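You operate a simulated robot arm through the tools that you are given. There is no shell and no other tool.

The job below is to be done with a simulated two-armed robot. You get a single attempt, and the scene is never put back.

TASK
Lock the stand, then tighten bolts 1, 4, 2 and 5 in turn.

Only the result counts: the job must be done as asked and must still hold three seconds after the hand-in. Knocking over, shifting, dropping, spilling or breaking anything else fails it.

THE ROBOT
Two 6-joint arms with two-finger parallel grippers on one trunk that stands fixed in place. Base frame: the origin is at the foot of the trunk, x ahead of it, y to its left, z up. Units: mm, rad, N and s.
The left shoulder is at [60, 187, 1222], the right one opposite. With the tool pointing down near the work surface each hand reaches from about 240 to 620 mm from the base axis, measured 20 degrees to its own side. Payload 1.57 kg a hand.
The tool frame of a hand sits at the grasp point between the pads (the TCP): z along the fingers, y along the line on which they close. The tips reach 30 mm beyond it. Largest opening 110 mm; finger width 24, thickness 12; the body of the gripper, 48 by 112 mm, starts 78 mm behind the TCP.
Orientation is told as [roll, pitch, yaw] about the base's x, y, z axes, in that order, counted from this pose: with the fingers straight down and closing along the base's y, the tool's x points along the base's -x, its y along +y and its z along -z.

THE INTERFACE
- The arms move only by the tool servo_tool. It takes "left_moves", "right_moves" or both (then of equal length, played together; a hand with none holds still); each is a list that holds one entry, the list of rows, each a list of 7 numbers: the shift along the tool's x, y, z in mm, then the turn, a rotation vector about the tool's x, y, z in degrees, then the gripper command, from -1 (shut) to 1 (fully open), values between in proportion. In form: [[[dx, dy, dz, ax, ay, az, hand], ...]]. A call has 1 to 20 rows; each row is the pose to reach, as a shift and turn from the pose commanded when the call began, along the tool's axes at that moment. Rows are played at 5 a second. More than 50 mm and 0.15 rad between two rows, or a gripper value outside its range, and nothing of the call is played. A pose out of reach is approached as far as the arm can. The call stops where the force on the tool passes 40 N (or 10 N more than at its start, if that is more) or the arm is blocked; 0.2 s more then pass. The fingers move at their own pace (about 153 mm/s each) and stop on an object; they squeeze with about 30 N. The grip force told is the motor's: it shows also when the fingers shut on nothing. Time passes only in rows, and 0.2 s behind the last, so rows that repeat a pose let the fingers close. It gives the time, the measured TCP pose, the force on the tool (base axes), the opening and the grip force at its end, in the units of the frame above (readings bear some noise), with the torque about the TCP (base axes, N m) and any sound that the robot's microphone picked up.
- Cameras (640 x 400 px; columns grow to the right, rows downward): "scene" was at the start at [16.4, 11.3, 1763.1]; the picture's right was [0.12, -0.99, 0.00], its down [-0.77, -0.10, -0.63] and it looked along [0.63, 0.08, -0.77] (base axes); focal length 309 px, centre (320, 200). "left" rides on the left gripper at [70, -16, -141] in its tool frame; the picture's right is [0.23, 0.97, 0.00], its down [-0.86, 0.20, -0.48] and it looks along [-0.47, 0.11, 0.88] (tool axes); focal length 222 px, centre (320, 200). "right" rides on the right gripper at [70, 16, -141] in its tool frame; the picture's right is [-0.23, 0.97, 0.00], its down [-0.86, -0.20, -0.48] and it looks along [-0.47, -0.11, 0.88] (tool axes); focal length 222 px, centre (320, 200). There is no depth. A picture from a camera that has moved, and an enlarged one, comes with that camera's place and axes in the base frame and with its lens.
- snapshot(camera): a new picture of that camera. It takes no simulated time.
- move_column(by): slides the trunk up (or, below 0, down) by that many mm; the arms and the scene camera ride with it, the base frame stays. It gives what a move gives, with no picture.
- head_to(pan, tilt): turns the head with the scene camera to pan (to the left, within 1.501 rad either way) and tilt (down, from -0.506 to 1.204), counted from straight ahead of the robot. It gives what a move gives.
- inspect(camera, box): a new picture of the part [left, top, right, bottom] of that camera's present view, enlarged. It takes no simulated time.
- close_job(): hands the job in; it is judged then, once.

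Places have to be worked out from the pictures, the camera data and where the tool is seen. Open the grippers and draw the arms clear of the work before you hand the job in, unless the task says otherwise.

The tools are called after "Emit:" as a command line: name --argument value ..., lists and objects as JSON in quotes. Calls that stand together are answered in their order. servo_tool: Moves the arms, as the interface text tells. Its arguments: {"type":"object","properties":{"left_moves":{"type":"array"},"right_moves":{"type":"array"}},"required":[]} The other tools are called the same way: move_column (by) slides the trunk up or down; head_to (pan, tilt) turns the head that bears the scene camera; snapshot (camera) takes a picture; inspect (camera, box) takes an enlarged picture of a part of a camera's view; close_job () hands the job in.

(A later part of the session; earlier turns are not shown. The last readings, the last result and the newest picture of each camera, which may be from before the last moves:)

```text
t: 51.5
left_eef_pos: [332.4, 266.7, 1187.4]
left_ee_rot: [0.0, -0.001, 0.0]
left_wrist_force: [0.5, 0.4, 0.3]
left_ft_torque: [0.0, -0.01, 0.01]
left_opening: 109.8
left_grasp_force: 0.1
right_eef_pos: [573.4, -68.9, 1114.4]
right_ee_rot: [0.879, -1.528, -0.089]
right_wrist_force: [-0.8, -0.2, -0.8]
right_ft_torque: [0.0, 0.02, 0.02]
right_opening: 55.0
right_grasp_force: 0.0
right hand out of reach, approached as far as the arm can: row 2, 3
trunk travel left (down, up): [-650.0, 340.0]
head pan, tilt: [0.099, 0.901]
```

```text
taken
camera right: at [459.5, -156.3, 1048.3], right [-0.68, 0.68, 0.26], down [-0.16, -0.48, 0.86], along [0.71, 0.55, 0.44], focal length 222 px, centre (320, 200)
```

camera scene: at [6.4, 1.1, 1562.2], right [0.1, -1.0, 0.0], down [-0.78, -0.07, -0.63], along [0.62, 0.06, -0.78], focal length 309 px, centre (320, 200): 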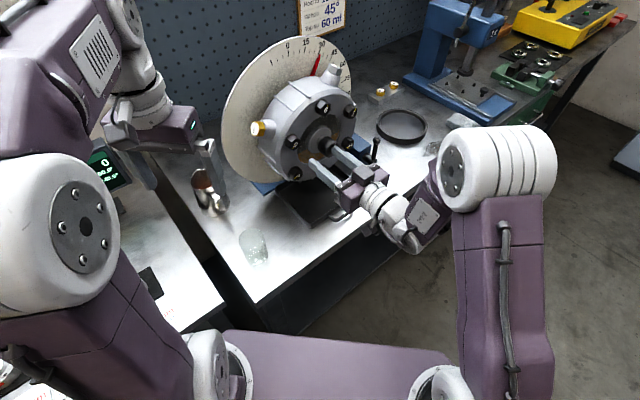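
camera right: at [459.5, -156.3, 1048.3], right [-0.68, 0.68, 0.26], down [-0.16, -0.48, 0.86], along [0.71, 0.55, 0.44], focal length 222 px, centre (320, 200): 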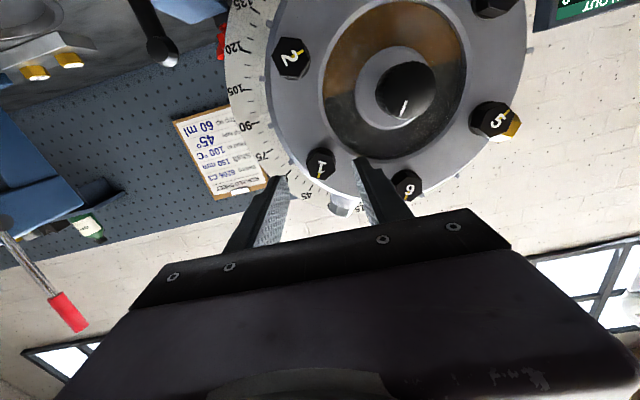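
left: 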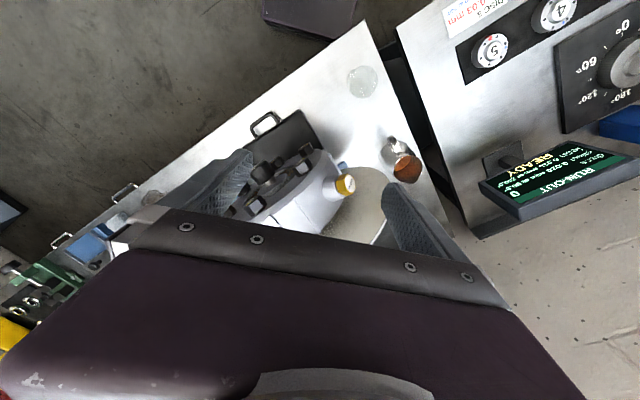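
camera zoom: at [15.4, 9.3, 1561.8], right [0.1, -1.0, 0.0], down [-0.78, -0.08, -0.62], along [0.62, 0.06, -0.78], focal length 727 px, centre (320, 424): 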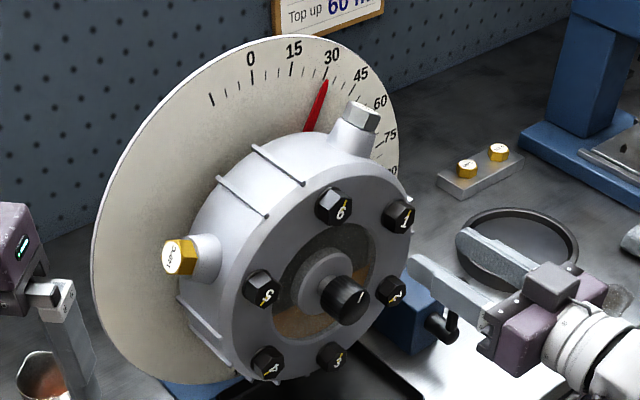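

Clear again; the pointer and bolts have not moved. I'll lower the trunk another 100 mm (raising both hands to compensate) so the inner reach covers the left-side bolts.

Emit:
move_column --by -100

Emit:
servo_tool --left_moves '[[[0, 0, -20, 0, 0, 0, 1], [0, 0, -40, 0, 0, 0, 1], [0, 0, -60, 0, 0, 0, 1], [0, 0, -80, 0, 0, 0, 1], [0, 0, -100, 0, 0, 0, 1], [0, 0, -100, 0, 0, 0, 1]]]' --right_moves '[[[-20, 0, 0, 0, 0, 0, 0], [-40, 0, 0, 0, 0, 0, 0], [-60, 0, 0, 0, 0, 0, 0], [-80, 0, 0, 0, 0, 0, 0], [-100, 0, 0, 0, 0, 0, 0], [-100, 0, 0, 0, 0, 0, 0]]]'

Emit:
move_column --by -80

Emit:
snapshot --camera "scene"

Emit:
snapshot --camera "left"

```text
t: 52.9
left_eef_pos: [332.3, 266.0, 1087.3]
left_ee_rot: [0.001, 0.001, 0.0]
left_wrist_force: [0.4, 1.0, -0.1]
left_ft_torque: [-0.02, 0.01, -0.02]
left_opening: 110.0
left_grasp_force: 0.0
right_eef_pos: [573.8, -68.6, 1014.1]
right_ee_rot: [0.882, -1.529, -0.09]
right_wrist_force: [0.4, 0.2, -0.6]
right_ft_torque: [0.01, -0.04, -0.01]
right_opening: 54.9
right_grasp_force: 0.0
trunk travel left (down, up): [-550.0, 440.0]
head pan, tilt: [0.099, 0.901]
```

```text
t: 54.3
left_eef_pos: [331.0, 266.0, 1187.3]
left_ee_rot: [0.001, 0.001, 0.0]
left_wrist_force: [0.0, -0.9, -0.3]
left_ft_torque: [0.0, 0.0, 0.0]
left_opening: 110.3
left_grasp_force: 0.0
right_eef_pos: [577.8, -69.1, 1113.9]
right_ee_rot: [0.875, -1.529, -0.085]
right_wrist_force: [-0.5, -0.1, 0.0]
right_ft_torque: [-0.03, -0.01, 0.0]
right_opening: 55.0
right_grasp_force: 0.0
trunk travel left (down, up): [-550.0, 440.0]
head pan, tilt: [0.099, 0.901]
```

```text
t: 55.4
left_eef_pos: [331.6, 265.5, 1107.1]
left_ee_rot: [0.001, 0.001, 0.001]
left_wrist_force: [-0.2, -0.4, 0.7]
left_ft_torque: [0.01, 0.01, 0.0]
left_opening: 109.8
left_grasp_force: 0.0
right_eef_pos: [577.6, -69.1, 1033.5]
right_ee_rot: [0.879, -1.53, -0.09]
right_wrist_force: [-0.1, -0.3, 0.2]
right_ft_torque: [-0.02, -0.02, 0.02]
right_opening: 55.0
right_grasp_force: 0.0
trunk travel left (down, up): [-470.0, 520.0]
head pan, tilt: [0.099, 0.901]
```

```text
taken
camera scene: at [15.4, 9.4, 1381.9], right [0.1, -1.0, 0.0], down [-0.78, -0.08, -0.62], along [0.62, 0.06, -0.78], focal length 309 px, centre (320, 200)
```

scene: 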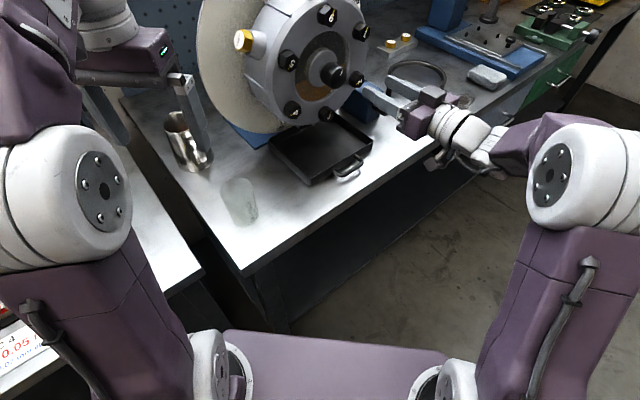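

```text
taken
camera left: at [261.8, 249.8, 1247.4], right [-0.23, 0.97, 0.0], down [0.85, 0.2, 0.48], along [0.47, 0.11, -0.88], focal length 222 px, centre (320, 200)
```

left: 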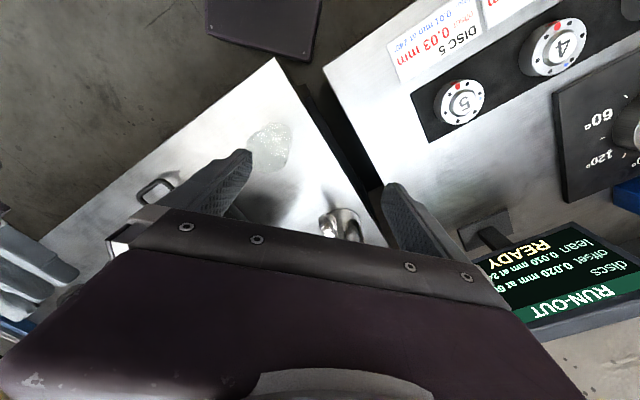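

Both arms are clear. I'll correct the small tilt, back off to d≈335 and begin moving left in modest stages, watching for any reach warning.

Emit:
servo_tool --right_moves '[[[0, 0, -12, 0, -0.7, -0.9, 0], [0, 0, -25, 0.2, -1.5, -1.8, 0], [0, 20, -25, 0.2, -1.5, -1.8, 0], [0, 40, -25, 0.2, -1.5, -1.8, 0], [0, 60, -25, 0.2, -1.5, -1.8, 0]]]'

```text
t: 56.6
left_eef_pos: [331.6, 266.4, 1106.4]
left_ee_rot: [-0.001, 0.001, 0.001]
left_wrist_force: [-0.4, 0.4, 0.3]
left_ft_torque: [0.0, -0.01, 0.02]
left_opening: 109.8
left_grasp_force: 0.1
right_eef_pos: [517.3, -43.8, 1035.2]
right_ee_rot: [0.267, -1.568, 0.52]
right_wrist_force: [0.1, 0.2, -0.2]
right_ft_torque: [0.0, 0.01, 0.04]
right_opening: 54.8
right_grasp_force: 0.0
trunk travel left (down, up): [-470.0, 520.0]
head pan, tilt: [0.099, 0.901]
```

No warning: r=397, d=335. I'll continue left to bolt 4's line at r≈287, z≈1022.

Emit:
servo_tool --right_moves '[[[3, 25, 0, 0, 0, 0, 0], [6, 50, 0, 0, 0, 0, 0], [9, 75, 0, 0, 0, 0, 0], [13, 100, 0, 0, 0, 0, 0], [13, 110, 0, 0, 0, 0, 0], [13, 110, 0, 0, 0, 0, 0]]]'

Emit:
snapshot --camera "right"

Emit:
inspect --camera "right" --box '[280, 125, 360, 185]'

```text
t: 58.0
left_eef_pos: [332.1, 266.1, 1107.0]
left_ee_rot: [0.003, 0.0, 0.001]
left_wrist_force: [0.4, 0.5, 0.5]
left_ft_torque: [0.01, 0.05, 0.01]
left_opening: 109.8
left_grasp_force: 0.0
right_eef_pos: [440.7, 33.7, 1023.1]
right_ee_rot: [0.625, -1.568, 0.162]
right_wrist_force: [0.4, 0.0, -0.2]
right_ft_torque: [0.0, -0.02, -0.01]
right_opening: 55.1
right_grasp_force: 0.3
trunk travel left (down, up): [-470.0, 520.0]
head pan, tilt: [0.099, 0.901]
```

```text
taken
camera right: at [328.2, -54.1, 953.4], right [-0.69, 0.69, 0.23], down [-0.19, -0.48, 0.86], along [0.7, 0.55, 0.46], focal length 222 px, centre (320, 200)
```

right: 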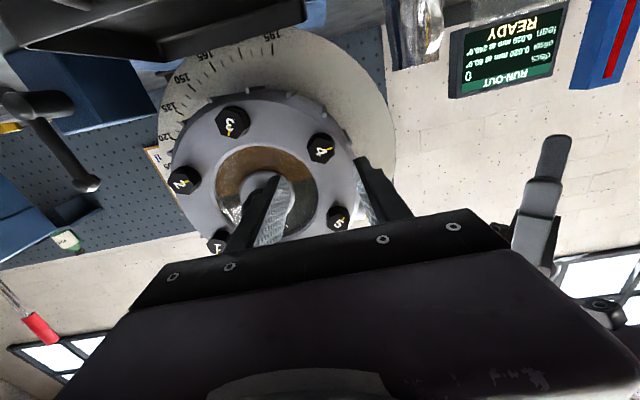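

```text
6.67 times, centred on (320, 155) of right
camera zoom: at [328.2, -54.1, 953.4], right [-0.69, 0.69, 0.23], down [-0.19, -0.48, 0.86], along [0.7, 0.55, 0.46], focal length 1481 px, centre (320, 500)
```

zoom: 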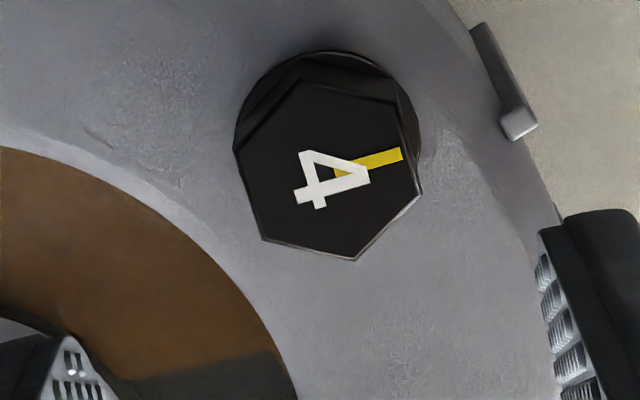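

Now facing bolt 4 with no reach warning: it lies 1.8 mm down and 1.8 mm left of the axis, with flats at −4°, and its mark is the same as bolt 1 had. I'll align and advance to just in front of the head.

Emit:
servo_tool --right_moves '[[[1.8, 1.8, 0, 0, 0, -4.1, 0], [1.8, 1.8, 17, 0, 0, -4.1, 0], [1.8, 1.8, 34, 0, 0, -4.1, 0], [1.8, 1.8, 51, 0, 0, -4.1, 0], [1.8, 1.8, 68, 0, 0, -4.1, 0], [1.8, 1.8, 68, 0, 0, -4.1, 0]]]'

Emit:
inspect --camera "right" --box '[240, 120, 400, 240]'

Emit:
snapshot --camera "scene"

```text
t: 59.4
left_eef_pos: [332.6, 266.3, 1106.7]
left_ee_rot: [0.0, -0.001, 0.0]
left_wrist_force: [0.3, 0.2, 0.5]
left_ft_torque: [-0.02, 0.02, 0.03]
left_opening: 110.2
left_grasp_force: 0.1
right_eef_pos: [485.7, 81.6, 1021.4]
right_ee_rot: [-1.555, -1.501, 2.343]
right_wrist_force: [-0.1, -0.3, 0.2]
right_ft_torque: [0.0, -0.01, -0.04]
right_opening: 54.9
right_grasp_force: 0.1
trunk travel left (down, up): [-470.0, 520.0]
head pan, tilt: [0.099, 0.901]
```

```text
3.33 times, centred on (320, 180) of right
camera zoom: at [378.1, -8.7, 951.1], right [-0.7, 0.7, 0.16], down [-0.24, -0.44, 0.87], along [0.67, 0.57, 0.47], focal length 740 px, centre (320, 267)
```

zoom: 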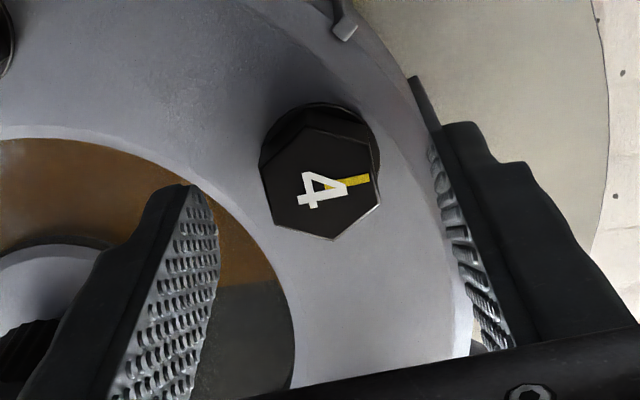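

```text
taken
camera scene: at [15.3, 9.2, 1381.8], right [0.1, -1.0, 0.0], down [-0.78, -0.08, -0.62], along [0.62, 0.06, -0.78], focal length 309 px, centre (320, 200)
```

scene: 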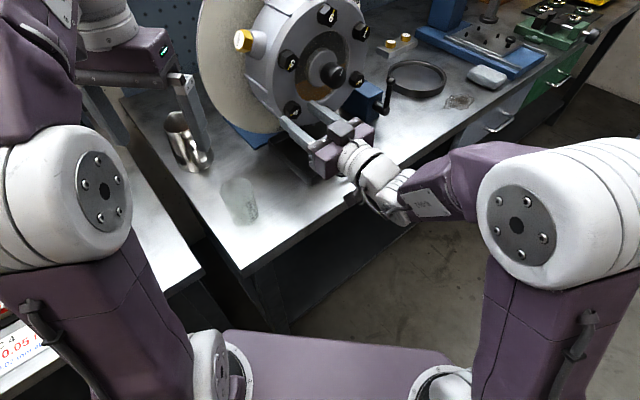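

Bolt 4 is centred within 1 mm. I'll advance 14 mm and grip.

Emit:
servo_tool --right_moves '[[[0, 0, 7, 0, 0, 0, 0], [0, 0, 14, 0, 0, 0, 0], [0, 0, 14, 0, 0, 0, -1], [0, 0, 14, 0, 0, 0, -1], [0, 0, 14, 0, 0, 0, -1]]]'

Emit:
inspect --camera "right" --box '[240, 120, 400, 240]'

```text
t: 60.6
left_eef_pos: [330.8, 267.3, 1106.3]
left_ee_rot: [-0.001, 0.0, 0.001]
left_wrist_force: [0.0, 0.1, -0.2]
left_ft_torque: [-0.01, 0.05, 0.0]
left_opening: 110.1
left_grasp_force: 0.1
right_eef_pos: [496.4, 92.8, 1022.2]
right_ee_rot: [-1.545, -1.503, 2.337]
right_wrist_force: [0.2, 1.0, -1.2]
right_ft_torque: [-0.06, 0.06, -0.05]
right_opening: 27.8
right_grasp_force: 38.3
trunk travel left (down, up): [-470.0, 520.0]
head pan, tilt: [0.099, 0.901]
```

```text
3.33 times, centred on (320, 180) of right
camera zoom: at [388.2, 1.7, 950.8], right [-0.7, 0.7, 0.16], down [-0.24, -0.44, 0.87], along [0.67, 0.57, 0.47], focal length 740 px, centre (320, 267)
```

zoom: 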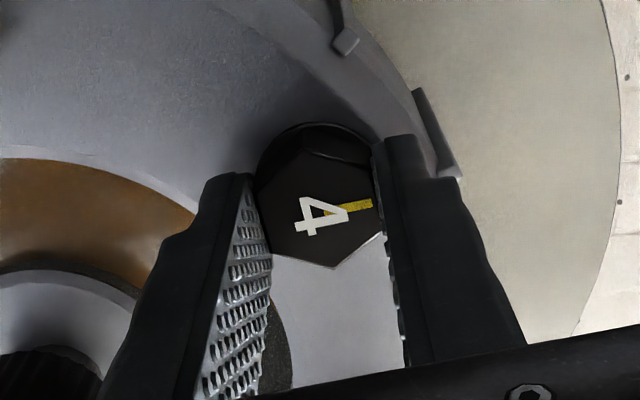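

Gripped on the flats (27.8 mm). I'll turn 108° clockwise, short of the expected 120°.

Emit:
servo_tool --right_moves '[[[0, 0, 0, 0, 0, 6, -1], [0, 0, 0, 0, 0, 12, -1], [0, 0, 0, 0, 0, 18, -1], [0, 0, 0, 0, 0, 24, -1], [0, 0, 0, 0, 0, 30, -1], [0, 0, 0, 0, 0, 36, -1], [0, 0, 0, 0, 0, 42, -1], [0, 0, 0, 0, 0, 48, -1], [0, 0, 0, 0, 0, 54, -1], [0, 0, 0, 0, 0, 60, -1], [0, 0, 0, 0, 0, 66, -1], [0, 0, 0, 0, 0, 72, -1], [0, 0, 0, 0, 0, 78, -1], [0, 0, 0, 0, 0, 84, -1], [0, 0, 0, 0, 0, 90, -1], [0, 0, 0, 0, 0, 96, -1], [0, 0, 0, 0, 0, 102, -1], [0, 0, 0, 0, 0, 108, -1]]]'

Emit:
inspect --camera "right" --box '[240, 120, 400, 240]'

```text
t: 64.4
left_eef_pos: [331.6, 265.5, 1106.7]
left_ee_rot: [0.0, 0.002, 0.001]
left_wrist_force: [-0.5, 0.8, -0.3]
left_ft_torque: [0.0, 0.0, -0.03]
left_opening: 110.0
left_grasp_force: 0.0
right_eef_pos: [495.8, 93.9, 1020.8]
right_ee_rot: [1.569, 0.246, -0.783]
right_wrist_force: [-1.8, -0.8, -2.1]
right_ft_torque: [0.21, -0.23, 0.39]
right_opening: 27.9
right_grasp_force: 38.3
trunk travel left (down, up): [-470.0, 520.0]
head pan, tilt: [0.099, 0.901]
```

```text
3.33 times, centred on (320, 180) of right
camera zoom: at [351.5, 38.5, 1054.0], right [0.32, -0.32, 0.89], down [0.22, -0.89, -0.4], along [0.92, 0.32, -0.22], focal length 740 px, centre (320, 267)
```

zoom: 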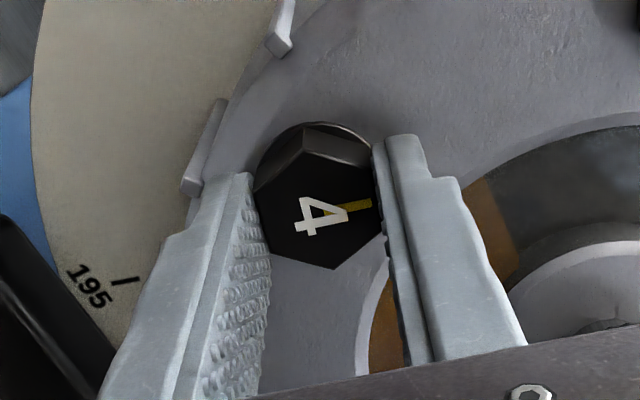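

Turned 108° with near-zero axial torque and no slip. I'll now continue in small steps to feel the seat.

Emit:
servo_tool --right_moves '[[[0, 0, 0, 0, 0, 3, -1], [0, 0, 0, 0, 0, 6, -1], [0, 0, 0, 0, 0, 9, -1], [0, 0, 0, 0, 0, 12, -1]]]'

Emit:
servo_tool --right_moves '[[[0, 0, 0, 0, 0, 2, -1], [0, 0, 0, 0, 0, 4, -1], [0, 0, 0, 0, 0, 6, -1]]]'

Emit:
inspect --camera "right" --box '[240, 120, 400, 240]'

```text
t: 65.4
left_eef_pos: [331.9, 266.1, 1106.3]
left_ee_rot: [0.0, 0.0, -0.001]
left_wrist_force: [0.7, 0.2, -0.5]
left_ft_torque: [0.05, -0.02, -0.01]
left_opening: 109.8
left_grasp_force: 0.1
right_eef_pos: [497.3, 92.5, 1020.3]
right_ee_rot: [1.568, 0.455, -0.781]
right_wrist_force: [-1.9, 0.5, -4.5]
right_ft_torque: [0.31, -0.31, 0.97]
right_opening: 27.9
right_grasp_force: 37.8
trunk travel left (down, up): [-470.0, 520.0]
head pan, tilt: [0.099, 0.901]
```

```text
t: 66.2
left_eef_pos: [332.3, 266.0, 1106.4]
left_ee_rot: [0.001, 0.002, 0.001]
left_wrist_force: [-0.8, -0.4, -0.6]
left_ft_torque: [-0.01, -0.01, -0.02]
left_opening: 109.8
left_grasp_force: 0.0
right_eef_pos: [496.8, 92.7, 1021.1]
right_ee_rot: [1.568, 0.557, -0.785]
right_wrist_force: [-2.9, 0.6, -5.2]
right_ft_torque: [-0.85, -0.72, -0.06]
right_opening: 28.0
right_grasp_force: 38.3
trunk travel left (down, up): [-470.0, 520.0]
head pan, tilt: [0.099, 0.901]
```

```text
3.33 times, centred on (320, 180) of right
camera zoom: at [360.8, 29.4, 1071.9], right [0.5, -0.5, 0.71], down [0.1, -0.78, -0.62], along [0.86, 0.38, -0.34], focal length 740 px, centre (320, 267)
```

zoom: 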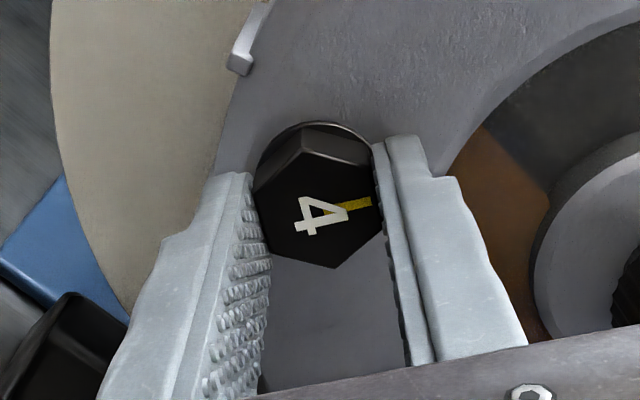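

Bolt 4 has seated (axial torque −1.11 N·m at the same angle as bolt 1). I'll add 5° more to saturate the torque.

Emit:
servo_tool --right_moves '[[[0, 0, 0, 0, 0, 1.5, -1], [0, 0, 0, 0, 0, 3, -1], [0, 0, 0, 0, 0, 5, -1], [0, 0, 0, 0, 0, 5, -1]]]'

Emit:
inspect --camera "right" --box '[240, 120, 400, 240]'

Emit:
inspect --camera "scene" --box '[180, 0, 420, 180]'

```text
t: 67.2
left_eef_pos: [333.4, 266.6, 1106.5]
left_ee_rot: [0.0, 0.001, 0.001]
left_wrist_force: [0.6, 0.9, -0.1]
left_ft_torque: [-0.04, -0.04, 0.0]
left_opening: 110.2
left_grasp_force: 0.1
right_eef_pos: [497.4, 92.2, 1020.9]
right_ee_rot: [1.567, 0.645, -0.785]
right_wrist_force: [-4.0, -0.9, -8.6]
right_ft_torque: [-0.58, -0.68, -0.19]
right_opening: 29.3
right_grasp_force: 38.7
trunk travel left (down, up): [-470.0, 520.0]
head pan, tilt: [0.099, 0.901]
```

```text
3.33 times, centred on (320, 180) of right
camera zoom: at [364.2, 26.1, 1076.0], right [0.55, -0.54, 0.64], down [0.06, -0.74, -0.67], along [0.84, 0.41, -0.37], focal length 740 px, centre (320, 267)
```

zoom: 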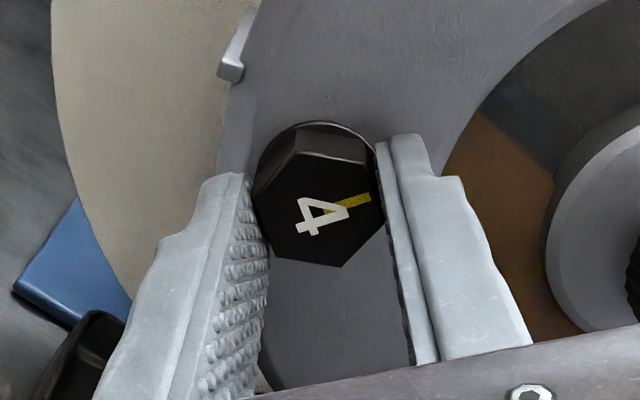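

```text
2.22 times, centred on (300, 90) of scene
camera zoom: at [15.9, 9.7, 1381.8], right [0.1, -1.0, 0.0], down [-0.78, -0.08, -0.62], along [0.62, 0.06, -0.78], focal length 687 px, centre (364, 444)
```

zoom: 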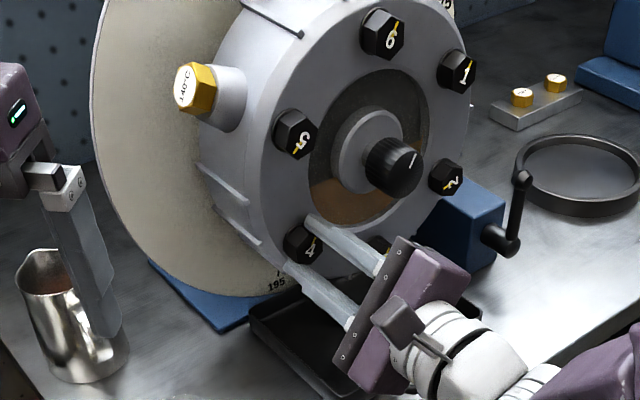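

Bolt 4 is tight (torque saturated, 29.3 mm onset of riding). I'll release, retract along the axis and roll back.

Emit:
servo_tool --right_moves '[[[0, 0, 0, 0, 0, 0, 0], [0, 0, 0, 0, 0, 0, 0], [0, 0, -15, 0, 0, 0, 0], [0, 0, -30, 0, 0, 0, 0], [0, 0, -45, 0, 0, 0, 0], [0, 0, -60, 0, 0, 0, 0], [0, 0, -75, 0, 0, 0, 0], [0, 0, -75, 0, 0, -8, 0], [0, 0, -75, 0, 0, -16, 0], [0, 0, -75, 0, 0, -24, 0], [0, 0, -75, 0, 0, -32, 0], [0, 0, -75, 0, 0, -40, 0], [0, 0, -75, 0, 0, -48, 0], [0, 0, -75, 0, 0, -56, 0], [0, 0, -75, 0, 0, -64, 0], [0, 0, -75, 0, 0, -72, 0], [0, 0, -75, 0, 0, -80, 0], [0, 0, -75, 0, 0, -88, 0], [0, 0, -75, 0, 0, -96, 0], [0, 0, -75, 0, 0, -104, 0]]]'

Emit:
servo_tool --right_moves '[[[0, 0, 0, 0, 0, -8, 0], [0, 0, 0, 0, 0, -16, 0], [0, 0, 0, 0, 0, -23, 0], [0, 0, 0, 0, 0, -23, 0]]]'

Emit:
snapshot --camera "right"

```text
t: 71.4
left_eef_pos: [332.6, 265.9, 1107.0]
left_ee_rot: [0.0, 0.001, 0.0]
left_wrist_force: [-0.3, 0.4, 0.0]
left_ft_torque: [0.0, 0.0, -0.02]
left_opening: 110.2
left_grasp_force: 0.0
right_eef_pos: [445.0, 40.3, 1020.9]
right_ee_rot: [1.568, -1.172, -0.779]
right_wrist_force: [-0.6, 1.3, -0.3]
right_ft_torque: [-0.01, 0.05, 0.02]
right_opening: 55.0
right_grasp_force: 0.2
trunk travel left (down, up): [-470.0, 520.0]
head pan, tilt: [0.099, 0.901]
```

```text
t: 72.4
left_eef_pos: [332.1, 266.0, 1107.7]
left_ee_rot: [0.0, -0.001, 0.0]
left_wrist_force: [0.0, 0.4, 0.4]
left_ft_torque: [-0.03, -0.02, -0.01]
left_opening: 110.1
left_grasp_force: 0.0
right_eef_pos: [443.6, 40.3, 1021.6]
right_ee_rot: [-1.052, -1.571, 1.841]
right_wrist_force: [-0.2, -0.3, -1.1]
right_ft_torque: [0.02, -0.04, 0.04]
right_opening: 54.9
right_grasp_force: 0.1
trunk travel left (down, up): [-470.0, 520.0]
head pan, tilt: [0.099, 0.901]
```

```text
taken
camera right: at [332.0, -48.1, 951.6], right [-0.69, 0.69, 0.23], down [-0.2, -0.48, 0.86], along [0.7, 0.55, 0.47], focal length 222 px, centre (320, 200)
```

right: 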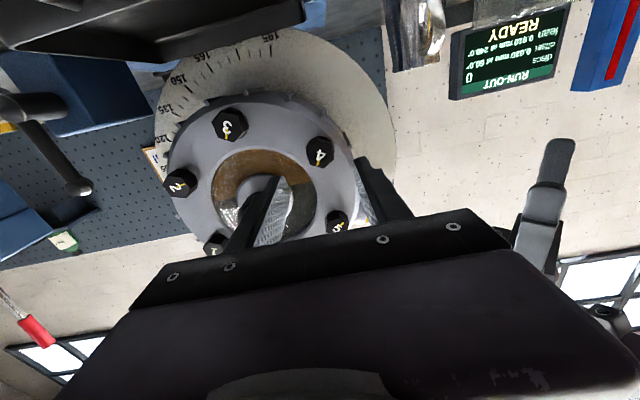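

Bolt 4's mark now points the same way as bolts 1, 3 and 6. I'll move right at the same standoff to face bolt 2 (r≈454, z≈1021).

Emit:
servo_tool --right_moves '[[[0, -28, 0, 0, 0, 0, 0], [0, -56, 0, 0, 0, 0, 0], [0, -84, 0, 0, 0, 0, 0], [0, -112, 0, 0, 0, 0, 0], [0, -140, 0, 0, 0, 0, 0], [0, -168.8, 0, 0, 0, 0, 0], [0, -168.8, 0, 0, 0, 0, 0]]]'

Emit:
snapshot --camera "right"

Emit:
inspect --camera "right" --box '[280, 125, 360, 185]'

```text
t: 74.0
left_eef_pos: [331.3, 265.6, 1107.3]
left_ee_rot: [0.001, 0.0, 0.0]
left_wrist_force: [0.6, 1.0, 0.2]
left_ft_torque: [-0.01, -0.03, 0.02]
left_opening: 109.9
left_grasp_force: 0.1
right_eef_pos: [564.2, -79.1, 1021.1]
right_ee_rot: [-0.576, -1.569, 1.363]
right_wrist_force: [-1.0, -0.2, 0.1]
right_ft_torque: [0.02, 0.01, 0.0]
right_opening: 55.0
right_grasp_force: 0.0
trunk travel left (down, up): [-470.0, 520.0]
head pan, tilt: [0.099, 0.901]
```

```text
taken
camera right: at [452.0, -166.6, 952.2], right [-0.69, 0.69, 0.23], down [-0.2, -0.48, 0.86], along [0.7, 0.55, 0.47], focal length 222 px, centre (320, 200)
```

right: 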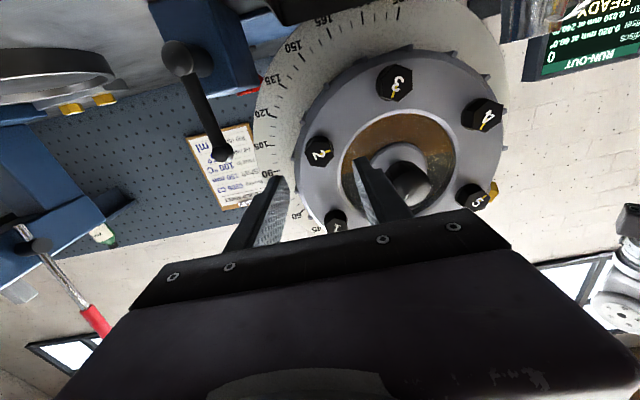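

```text
6.67 times, centred on (320, 155) of right
camera zoom: at [452.0, -166.6, 952.2], right [-0.69, 0.69, 0.23], down [-0.2, -0.48, 0.86], along [0.7, 0.55, 0.47], focal length 1481 px, centre (320, 500)
```

zoom: 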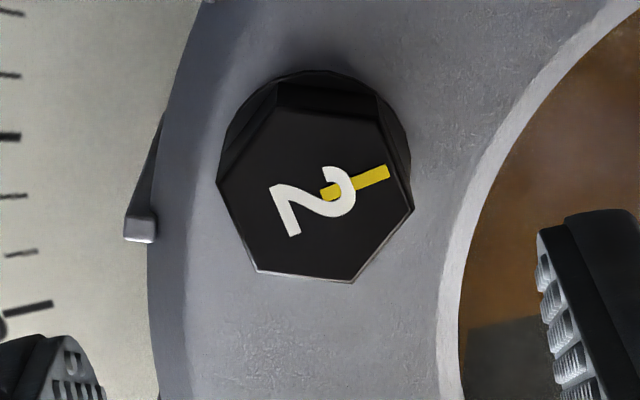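

Bolt 2 is within 1 mm of the tool axis and its flats are at −9.4°. I'll align the roll and advance to just short of the head.

Emit:
servo_tool --right_moves '[[[0.4, -0.7, 0, 0, 0, -5, 0], [0.4, -0.7, 15, 0, 0, -9.4, 0], [0.4, -0.7, 30, 0, 0, -9.4, 0], [0.4, -0.7, 45, 0, 0, -9.4, 0], [0.4, -0.7, 60, 0, 0, -9.4, 0], [0.4, -0.7, 60, 0, 0, -9.4, 0]]]'

Emit:
inspect --camera "right" --box '[240, 120, 400, 240]'

Emit:
inspect --camera "scene" --box '[260, 0, 460, 150]'

```text
t: 75.4
left_eef_pos: [332.4, 266.5, 1107.6]
left_ee_rot: [0.001, 0.0, 0.0]
left_wrist_force: [0.7, 1.2, 0.0]
left_ft_torque: [0.02, 0.02, -0.02]
left_opening: 110.3
left_grasp_force: 0.0
right_eef_pos: [605.8, -37.8, 1021.6]
right_ee_rot: [-1.565, -1.407, 2.353]
right_wrist_force: [-0.1, 0.4, 0.3]
right_ft_torque: [-0.01, 0.02, -0.01]
right_opening: 54.9
right_grasp_force: 0.1
trunk travel left (down, up): [-470.0, 520.0]
head pan, tilt: [0.099, 0.901]
```

```text
3.33 times, centred on (320, 180) of right
camera zoom: at [502.9, -133.2, 950.0], right [-0.71, 0.7, 0.06], down [-0.3, -0.38, 0.88], along [0.64, 0.6, 0.48], focal length 740 px, centre (320, 267)
```

zoom: 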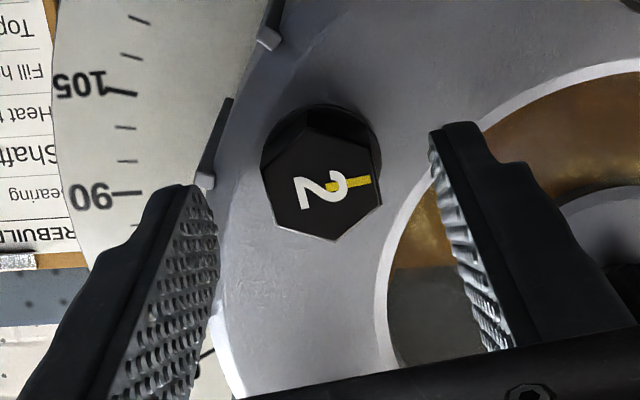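

```text
2.67 times, centred on (360, 75) of scene
camera zoom: at [15.4, 9.3, 1381.8], right [0.1, -1.0, 0.0], down [-0.78, -0.08, -0.62], along [0.62, 0.06, -0.78], focal length 824 px, centre (213, 533)
```

zoom: 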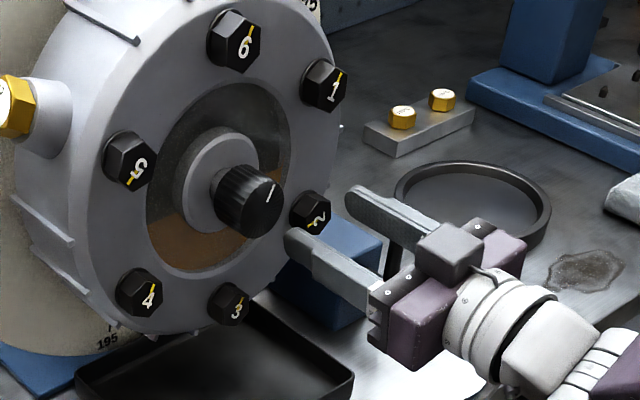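

Bolts 6, 1, 4 and 3 all read upright now; bolt 2 is centred between the fingers. I'll advance 13.7 mm and grip.

Emit:
servo_tool --right_moves '[[[0, 0.3, 7, 0, 0, 0, 0], [0, 0.3, 13.7, 0, 0, 0, 0], [0, 0.3, 13.7, 0, 0, 0, -1], [0, 0.3, 13.7, 0, 0, 0, -1], [0, 0.3, 13.7, 0, 0, 0, -1]]]'

Emit:
inspect --camera "right" --box '[240, 120, 400, 240]'

```text
t: 76.6
left_eef_pos: [332.6, 265.9, 1107.5]
left_ee_rot: [0.0, 0.0, 0.0]
left_wrist_force: [-0.1, -1.0, -0.3]
left_ft_torque: [-0.01, -0.01, 0.0]
left_opening: 110.1
left_grasp_force: 0.1
right_eef_pos: [615.6, -27.0, 1020.7]
right_ee_rot: [-1.565, -1.408, 2.353]
right_wrist_force: [-0.3, 0.5, -0.1]
right_ft_torque: [0.05, -0.04, -0.03]
right_opening: 27.9
right_grasp_force: 37.5
trunk travel left (down, up): [-470.0, 520.0]
head pan, tilt: [0.099, 0.901]
```

```text
3.33 times, centred on (320, 180) of right
camera zoom: at [512.1, -123.4, 950.0], right [-0.71, 0.7, 0.06], down [-0.3, -0.38, 0.88], along [0.64, 0.6, 0.48], focal length 740 px, centre (320, 267)
```

zoom: 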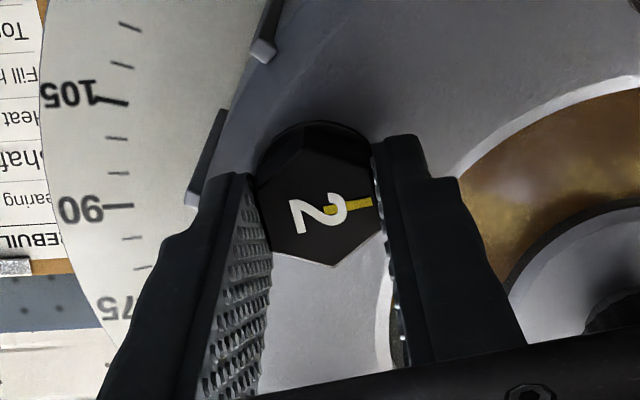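

Gripped on the flats (27.9 mm). I'll turn bolt 2 clockwise 114°, then feel for the seat.

Emit:
servo_tool --right_moves '[[[0, 0, 0, 0, 0, 6, -1], [0, 0, 0, 0, 0, 12, -1], [0, 0, 0, 0, 0, 18, -1], [0, 0, 0, 0, 0, 24, -1], [0, 0, 0, 0, 0, 30, -1], [0, 0, 0, 0, 0, 36, -1], [0, 0, 0, 0, 0, 42, -1], [0, 0, 0, 0, 0, 48, -1], [0, 0, 0, 0, 0, 54, -1], [0, 0, 0, 0, 0, 60, -1], [0, 0, 0, 0, 0, 66, -1], [0, 0, 0, 0, 0, 72, -1], [0, 0, 0, 0, 0, 78, -1], [0, 0, 0, 0, 0, 84, -1], [0, 0, 0, 0, 0, 90, -1], [0, 0, 0, 0, 0, 96, -1], [0, 0, 0, 0, 0, 102, -1], [0, 0, 0, 0, 0, 108, -1], [0, 0, 0, 0, 0, 114, -1]]]'

Emit:
inspect --camera "right" --box '[240, 120, 400, 240]'

```text
t: 80.6
left_eef_pos: [331.9, 265.3, 1107.0]
left_ee_rot: [0.0, 0.0, 0.001]
left_wrist_force: [0.0, -0.3, 0.3]
left_ft_torque: [0.02, -0.04, 0.02]
left_opening: 110.1
left_grasp_force: 0.1
right_eef_pos: [616.2, -28.0, 1020.9]
right_ee_rot: [1.569, 0.256, -0.784]
right_wrist_force: [2.2, -2.1, -0.2]
right_ft_torque: [0.14, -0.15, 0.51]
right_opening: 28.0
right_grasp_force: 38.0
trunk travel left (down, up): [-470.0, 520.0]
head pan, tilt: [0.099, 0.901]
```

```text
3.33 times, centred on (320, 180) of right
camera zoom: at [471.0, -82.4, 1054.1], right [0.33, -0.33, 0.88], down [0.21, -0.89, -0.41], along [0.92, 0.32, -0.22], focal length 740 px, centre (320, 267)
```

zoom: 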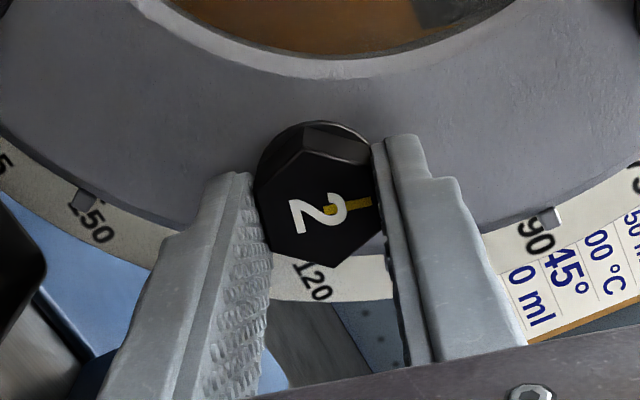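

Still free at roll 104.7°. I'll continue in smaller steps to the seat.

Emit:
servo_tool --right_moves '[[[0, 0, 0, 0, 0, 3, -1], [0, 0, 0, 0, 0, 6, -1], [0, 0, 0, 0, 0, 9, -1], [0, 0, 0, 0, 0, 12, -1]]]'

Emit:
servo_tool --right_moves '[[[0, 0, 0, 0, 0, 2, -1], [0, 0, 0, 0, 0, 4, -1], [0, 0, 0, 0, 0, 6, -1]]]'

Emit:
inspect --camera "right" --box '[240, 120, 400, 240]'

```text
t: 81.6
left_eef_pos: [332.8, 265.8, 1106.2]
left_ee_rot: [0.001, 0.001, 0.001]
left_wrist_force: [0.3, -0.3, 0.2]
left_ft_torque: [0.04, 0.01, 0.02]
left_opening: 110.0
left_grasp_force: 0.0
right_eef_pos: [615.7, -28.1, 1019.7]
right_ee_rot: [1.57, 0.467, -0.783]
right_wrist_force: [2.7, -1.4, -3.3]
right_ft_torque: [0.26, -0.29, 0.92]
right_opening: 27.7
right_grasp_force: 38.2
trunk travel left (down, up): [-470.0, 520.0]
head pan, tilt: [0.099, 0.901]
```

```text
t: 82.4
left_eef_pos: [331.3, 264.7, 1107.3]
left_ee_rot: [0.0, -0.001, 0.0]
left_wrist_force: [-0.1, 0.9, 0.7]
left_ft_torque: [-0.03, 0.01, -0.03]
left_opening: 109.9
left_grasp_force: 0.0
right_eef_pos: [616.0, -27.7, 1020.1]
right_ee_rot: [1.566, 0.568, -0.785]
right_wrist_force: [-2.1, -1.4, -4.6]
right_ft_torque: [-0.92, -0.67, -0.18]
right_opening: 28.3
right_grasp_force: 38.5
trunk travel left (down, up): [-470.0, 520.0]
head pan, tilt: [0.099, 0.901]
```

```text
3.33 times, centred on (320, 180) of right
camera zoom: at [480.2, -91.4, 1072.0], right [0.51, -0.5, 0.7], down [0.1, -0.77, -0.63], along [0.86, 0.39, -0.34], focal length 740 px, centre (320, 267)
```

zoom: 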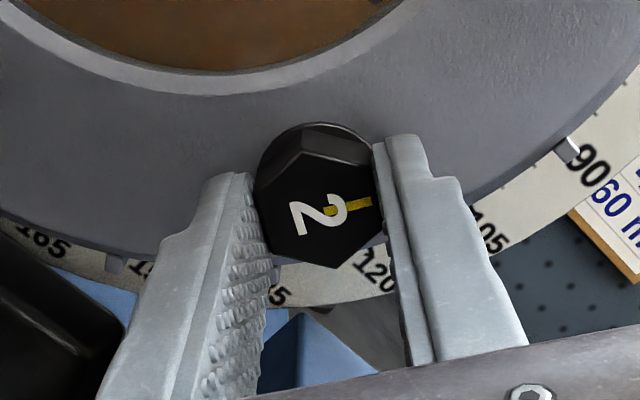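

Bolt 2 has seated (axial torque about −1.12 N·m). I'll add 5° to saturate, as with the others.

Emit:
servo_tool --right_moves '[[[0, 0, 0, 0, 0, 1.5, -1], [0, 0, 0, 0, 0, 3, -1], [0, 0, 0, 0, 0, 5, -1], [0, 0, 0, 0, 0, 5, -1]]]'

Emit:
inspect --camera "right" --box '[240, 120, 400, 240]'

```text
t: 83.4
left_eef_pos: [332.0, 265.0, 1107.3]
left_ee_rot: [0.001, -0.001, 0.0]
left_wrist_force: [-0.4, 0.6, -0.7]
left_ft_torque: [-0.02, 0.03, 0.0]
left_opening: 110.1
left_grasp_force: 0.0
right_eef_pos: [615.6, -27.0, 1019.9]
right_ee_rot: [1.567, 0.655, -0.784]
right_wrist_force: [-2.7, -0.3, -7.9]
right_ft_torque: [-0.52, -0.74, 0.02]
right_opening: 29.2
right_grasp_force: 39.3
trunk travel left (down, up): [-470.0, 520.0]
head pan, tilt: [0.099, 0.901]
```

```text
3.33 times, centred on (320, 180) of right
camera zoom: at [483.7, -94.8, 1076.0], right [0.55, -0.55, 0.63], down [0.06, -0.73, -0.68], along [0.83, 0.41, -0.37], focal length 740 px, centre (320, 267)
```

zoom: 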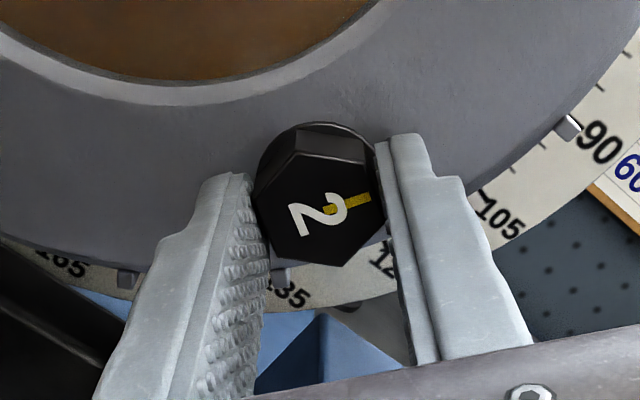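

Bolt 2 is tight. I'll release, retract and roll back, then go towards bolt 5.

Emit:
servo_tool --right_moves '[[[0, 0, 0, 0, 0, 0, 0], [0, 0, 0, 0, 0, 0, 0], [0, 0, -15, 0, 0, 0, 0], [0, 0, -30, 0, 0, 0, 0], [0, 0, -45, 0, 0, 0, 0], [0, 0, -60, 0, 0, 0, 0], [0, 0, -75, 0, 0, 0, 0], [0, 0, -75, 0, 0, -8, 0], [0, 0, -75, 0, 0, -16, 0], [0, 0, -75, 0, 0, -24, 0], [0, 0, -75, 0, 0, -32, 0], [0, 0, -75, 0, 0, -40, 0], [0, 0, -75, 0, 0, -48, 0], [0, 0, -75, 0, 0, -56, 0], [0, 0, -75, 0, 0, -64, 0], [0, 0, -75, 0, 0, -72, 0], [0, 0, -75, 0, 0, -80, 0], [0, 0, -75, 0, 0, -88, 0], [0, 0, -75, 0, 0, -96, 0], [0, 0, -75, 0, 0, -104, 0]]]'

Emit:
servo_tool --right_moves '[[[0, 0, 0, 0, 0, -8, 0], [0, 0, 0, 0, 0, -16, 0], [0, 0, 0, 0, 0, -23.5, 0], [0, 0, 0, 0, 0, -23.5, 0]]]'

Emit:
inspect --camera "scene" --box '[220, 0, 420, 150]'

```text
t: 87.6
left_eef_pos: [331.4, 264.6, 1106.5]
left_ee_rot: [-0.001, 0.0, 0.0]
left_wrist_force: [-0.2, 0.7, 0.1]
left_ft_torque: [0.01, 0.0, 0.02]
left_opening: 110.2
left_grasp_force: 0.1
right_eef_pos: [562.7, -80.3, 1020.9]
right_ee_rot: [1.567, -1.162, -0.782]
right_wrist_force: [-0.7, -0.4, 0.4]
right_ft_torque: [-0.02, 0.0, 0.04]
right_opening: 54.7
right_grasp_force: 0.0
trunk travel left (down, up): [-470.0, 520.0]
head pan, tilt: [0.099, 0.901]
```

```text
t: 88.6
left_eef_pos: [331.1, 265.6, 1106.3]
left_ee_rot: [0.0, 0.001, 0.0]
left_wrist_force: [-0.9, 0.5, 0.0]
left_ft_torque: [0.0, -0.01, -0.03]
left_opening: 109.9
left_grasp_force: 0.1
right_eef_pos: [563.0, -79.2, 1020.7]
right_ee_rot: [-0.317, -1.569, 1.102]
right_wrist_force: [0.1, -0.2, 0.4]
right_ft_torque: [0.03, -0.02, 0.03]
right_opening: 54.7
right_grasp_force: 0.1
trunk travel left (down, up): [-470.0, 520.0]
head pan, tilt: [0.099, 0.901]
```

```text
2.67 times, centred on (320, 75) of scene
camera zoom: at [15.6, 9.4, 1381.8], right [0.1, -1.0, 0.0], down [-0.78, -0.08, -0.62], along [0.62, 0.06, -0.78], focal length 824 px, centre (320, 533)
```

zoom: 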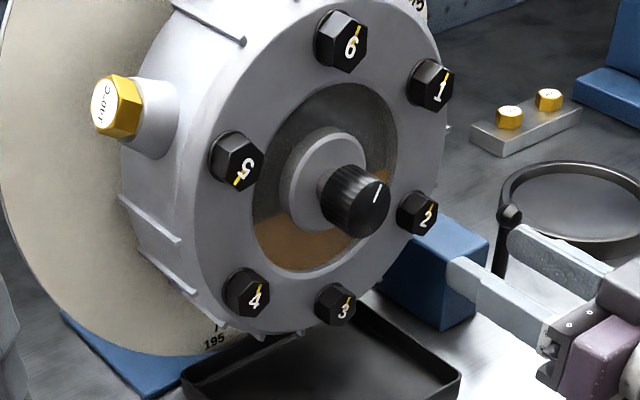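

Bolts 1, 2, 3, 4 and 6 are all upright now and only bolt 5 remains. I'll move left along the low line, then up to bolt 5 (r≈286, z≈1118).

Emit:
servo_tool --right_moves '[[[0, 28, 0, 0, 0, 0, 0], [0, 56, 0, 0, 0, 0, 0], [0, 84, 0, 0, 0, 0, 0], [0, 112, 0, 0, 0, 0, 0], [0, 140, 0, 0, 0, 0, 0], [0, 168, 0, 0, 0, 0, 0], [0, 168, 0, 0, 0, 0, 0]]]'

Emit:
servo_tool --right_moves '[[[-20, 0, 0, 0, 0, 0, 0], [-40, 0, 0, 0, 0, 0, 0], [-60, 0, 0, 0, 0, 0, 0], [-80, 0, 0, 0, 0, 0, 0], [-97, 0, 0, 0, 0, 0, 0], [-97, 0, 0, 0, 0, 0, 0]]]'

Emit:
snapshot --camera "right"

Emit:
inspect --camera "right" --box '[280, 125, 360, 185]'

```text
t: 90.2
left_eef_pos: [331.1, 265.9, 1106.5]
left_ee_rot: [-0.001, 0.0, 0.001]
left_wrist_force: [-0.9, -0.2, -0.8]
left_ft_torque: [0.06, -0.02, -0.03]
left_opening: 110.1
left_grasp_force: 0.1
right_eef_pos: [444.0, 37.4, 1020.1]
right_ee_rot: [0.88, -1.569, -0.091]
right_wrist_force: [-0.1, 0.0, -0.5]
right_ft_torque: [-0.01, -0.03, 0.0]
right_opening: 55.0
right_grasp_force: 0.0
trunk travel left (down, up): [-470.0, 520.0]
head pan, tilt: [0.099, 0.901]
```

```text
t: 91.6
left_eef_pos: [332.6, 266.1, 1107.2]
left_ee_rot: [-0.002, 0.0, 0.001]
left_wrist_force: [0.3, -0.4, -0.3]
left_ft_torque: [0.06, 0.02, 0.0]
left_opening: 109.9
left_grasp_force: 0.0
right_eef_pos: [445.3, 37.8, 1119.2]
right_ee_rot: [1.048, -1.569, -0.26]
right_wrist_force: [-0.3, -0.7, -0.1]
right_ft_torque: [0.04, -0.01, -0.02]
right_opening: 54.9
right_grasp_force: 0.0
trunk travel left (down, up): [-470.0, 520.0]
head pan, tilt: [0.099, 0.901]
```

```text
taken
camera right: at [332.7, -49.8, 1049.1], right [-0.69, 0.69, 0.23], down [-0.2, -0.48, 0.86], along [0.7, 0.54, 0.47], focal length 222 px, centre (320, 200)
```

right: 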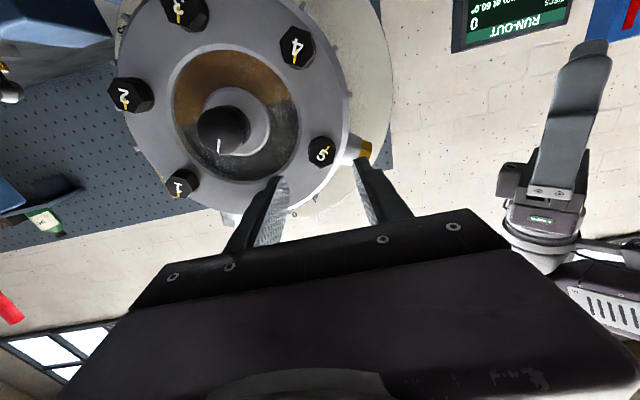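

```text
6.67 times, centred on (320, 155) of right
camera zoom: at [332.7, -49.8, 1049.1], right [-0.69, 0.69, 0.23], down [-0.2, -0.48, 0.86], along [0.7, 0.54, 0.47], focal length 1481 px, centre (320, 500)
```

zoom: 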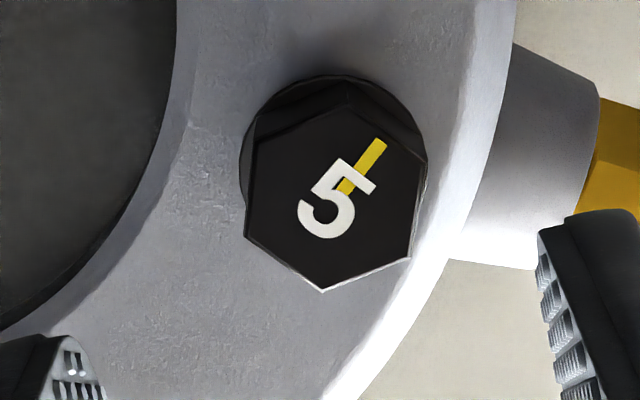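

Bolt 5 is 1.1 mm up and 2.2 mm left of the axis. Its flats, with the mark, sit at −39°, so it needs about 155°. I'll roll to −39.2° so the turn ends in the same proven range, and approach.

Emit:
servo_tool --right_moves '[[[-1.1, 2.2, 0, 0, 0, -8, 0], [-1.1, 2.2, 0, 0, 0, -16, 0], [-1.1, 2.2, 0, 0, 0, -24, 0], [-1.1, 2.2, 0, 0, 0, -32, 0], [-1.1, 2.2, 0, 0, 0, -39.2, 0], [-1.1, 2.2, 15, 0, 0, -39.2, 0], [-1.1, 2.2, 30, 0, 0, -39.2, 0], [-1.1, 2.2, 45, 0, 0, -39.2, 0], [-1.1, 2.2, 60, 0, 0, -39.2, 0], [-1.1, 2.2, 60, 0, 0, -39.2, 0]]]'

Emit:
inspect --camera "right" --box '[240, 120, 400, 240]'

Emit:
snapshot --camera "scene"

```text
t: 93.8
left_eef_pos: [331.3, 266.3, 1106.8]
left_ee_rot: [0.0, 0.0, -0.001]
left_wrist_force: [0.4, -0.6, 0.1]
left_ft_torque: [0.03, -0.02, -0.01]
left_opening: 110.0
left_grasp_force: 0.0
right_eef_pos: [493.7, 65.1, 1153.5]
right_ee_rot: [-1.561, -0.891, 2.354]
right_wrist_force: [-1.0, 0.5, 0.3]
right_ft_torque: [0.02, 0.02, 0.02]
right_opening: 55.0
right_grasp_force: 0.2
right hand out of reach, approached as far as the arm can: row 5, 6, 7, 8, 9, 10
trunk travel left (down, up): [-470.0, 520.0]
head pan, tilt: [0.099, 0.901]
```

```text
3.33 times, centred on (320, 180) of right
camera zoom: at [416.2, -57.2, 1087.7], right [-0.64, 0.63, -0.44], down [-0.6, -0.07, 0.79], along [0.47, 0.77, 0.42], focal length 740 px, centre (320, 267)
```

zoom: 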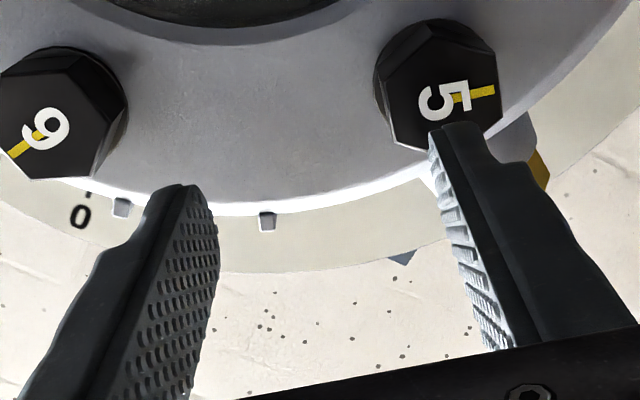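

```text
taken
camera scene: at [15.2, 9.2, 1381.8], right [0.1, -1.0, 0.0], down [-0.78, -0.08, -0.62], along [0.62, 0.06, -0.78], focal length 309 px, centre (320, 200)
```

scene: 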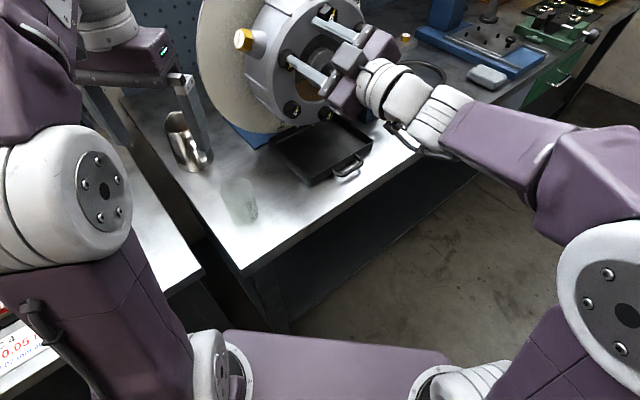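

The −39° roll hits a wrist limit at this spot and the hand shifted (no contact, force about 1 N). I'll retract and roll to the next flat at about +21° instead, then turn bolt 5 in two grips.

Emit:
servo_tool --right_moves '[[[0, 0, -10, 0, 0, 4, 0], [0, 0, -20, 0, 0, 12, 0], [0, 0, -30, 0, 0, 20, 0], [0, 0, -40, 0, 0, 28, 0], [0, 0, -50, 0, 0, 36, 0], [0, 0, -55, 0, 0, 44, 0], [0, 0, -55, 0, 0, 52, 0], [0, 0, -55, 0, 0, 60, 0], [0, 0, -55, 0, 0, 60, 0]]]'

Emit:
snapshot --camera "right"

```text
t: 95.8
left_eef_pos: [332.1, 266.3, 1106.3]
left_ee_rot: [0.0, -0.001, 0.001]
left_wrist_force: [-1.0, -0.2, 0.6]
left_ft_torque: [0.01, 0.04, 0.0]
left_opening: 109.9
left_grasp_force: 0.0
right_eef_pos: [455.8, 25.0, 1150.5]
right_ee_rot: [1.568, -1.204, -0.781]
right_wrist_force: [0.1, -0.3, -0.5]
right_ft_torque: [0.01, -0.03, 0.0]
right_opening: 54.9
right_grasp_force: 0.0
trunk travel left (down, up): [-470.0, 520.0]
head pan, tilt: [0.099, 0.901]
```

```text
taken
camera right: at [327.0, -45.6, 1092.2], right [-0.59, 0.58, 0.56], down [0.01, -0.69, 0.73], along [0.81, 0.43, 0.4], focal length 222 px, centre (320, 200)
```

right: 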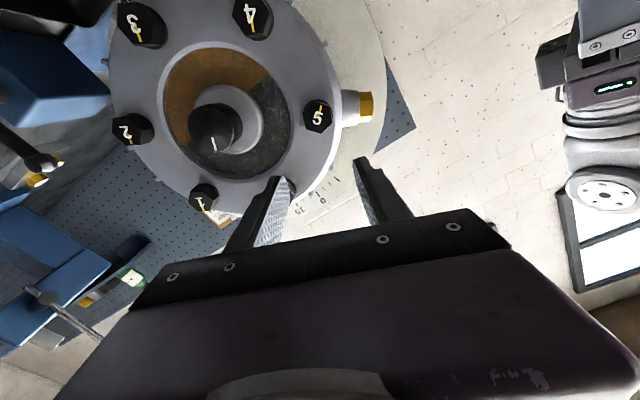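

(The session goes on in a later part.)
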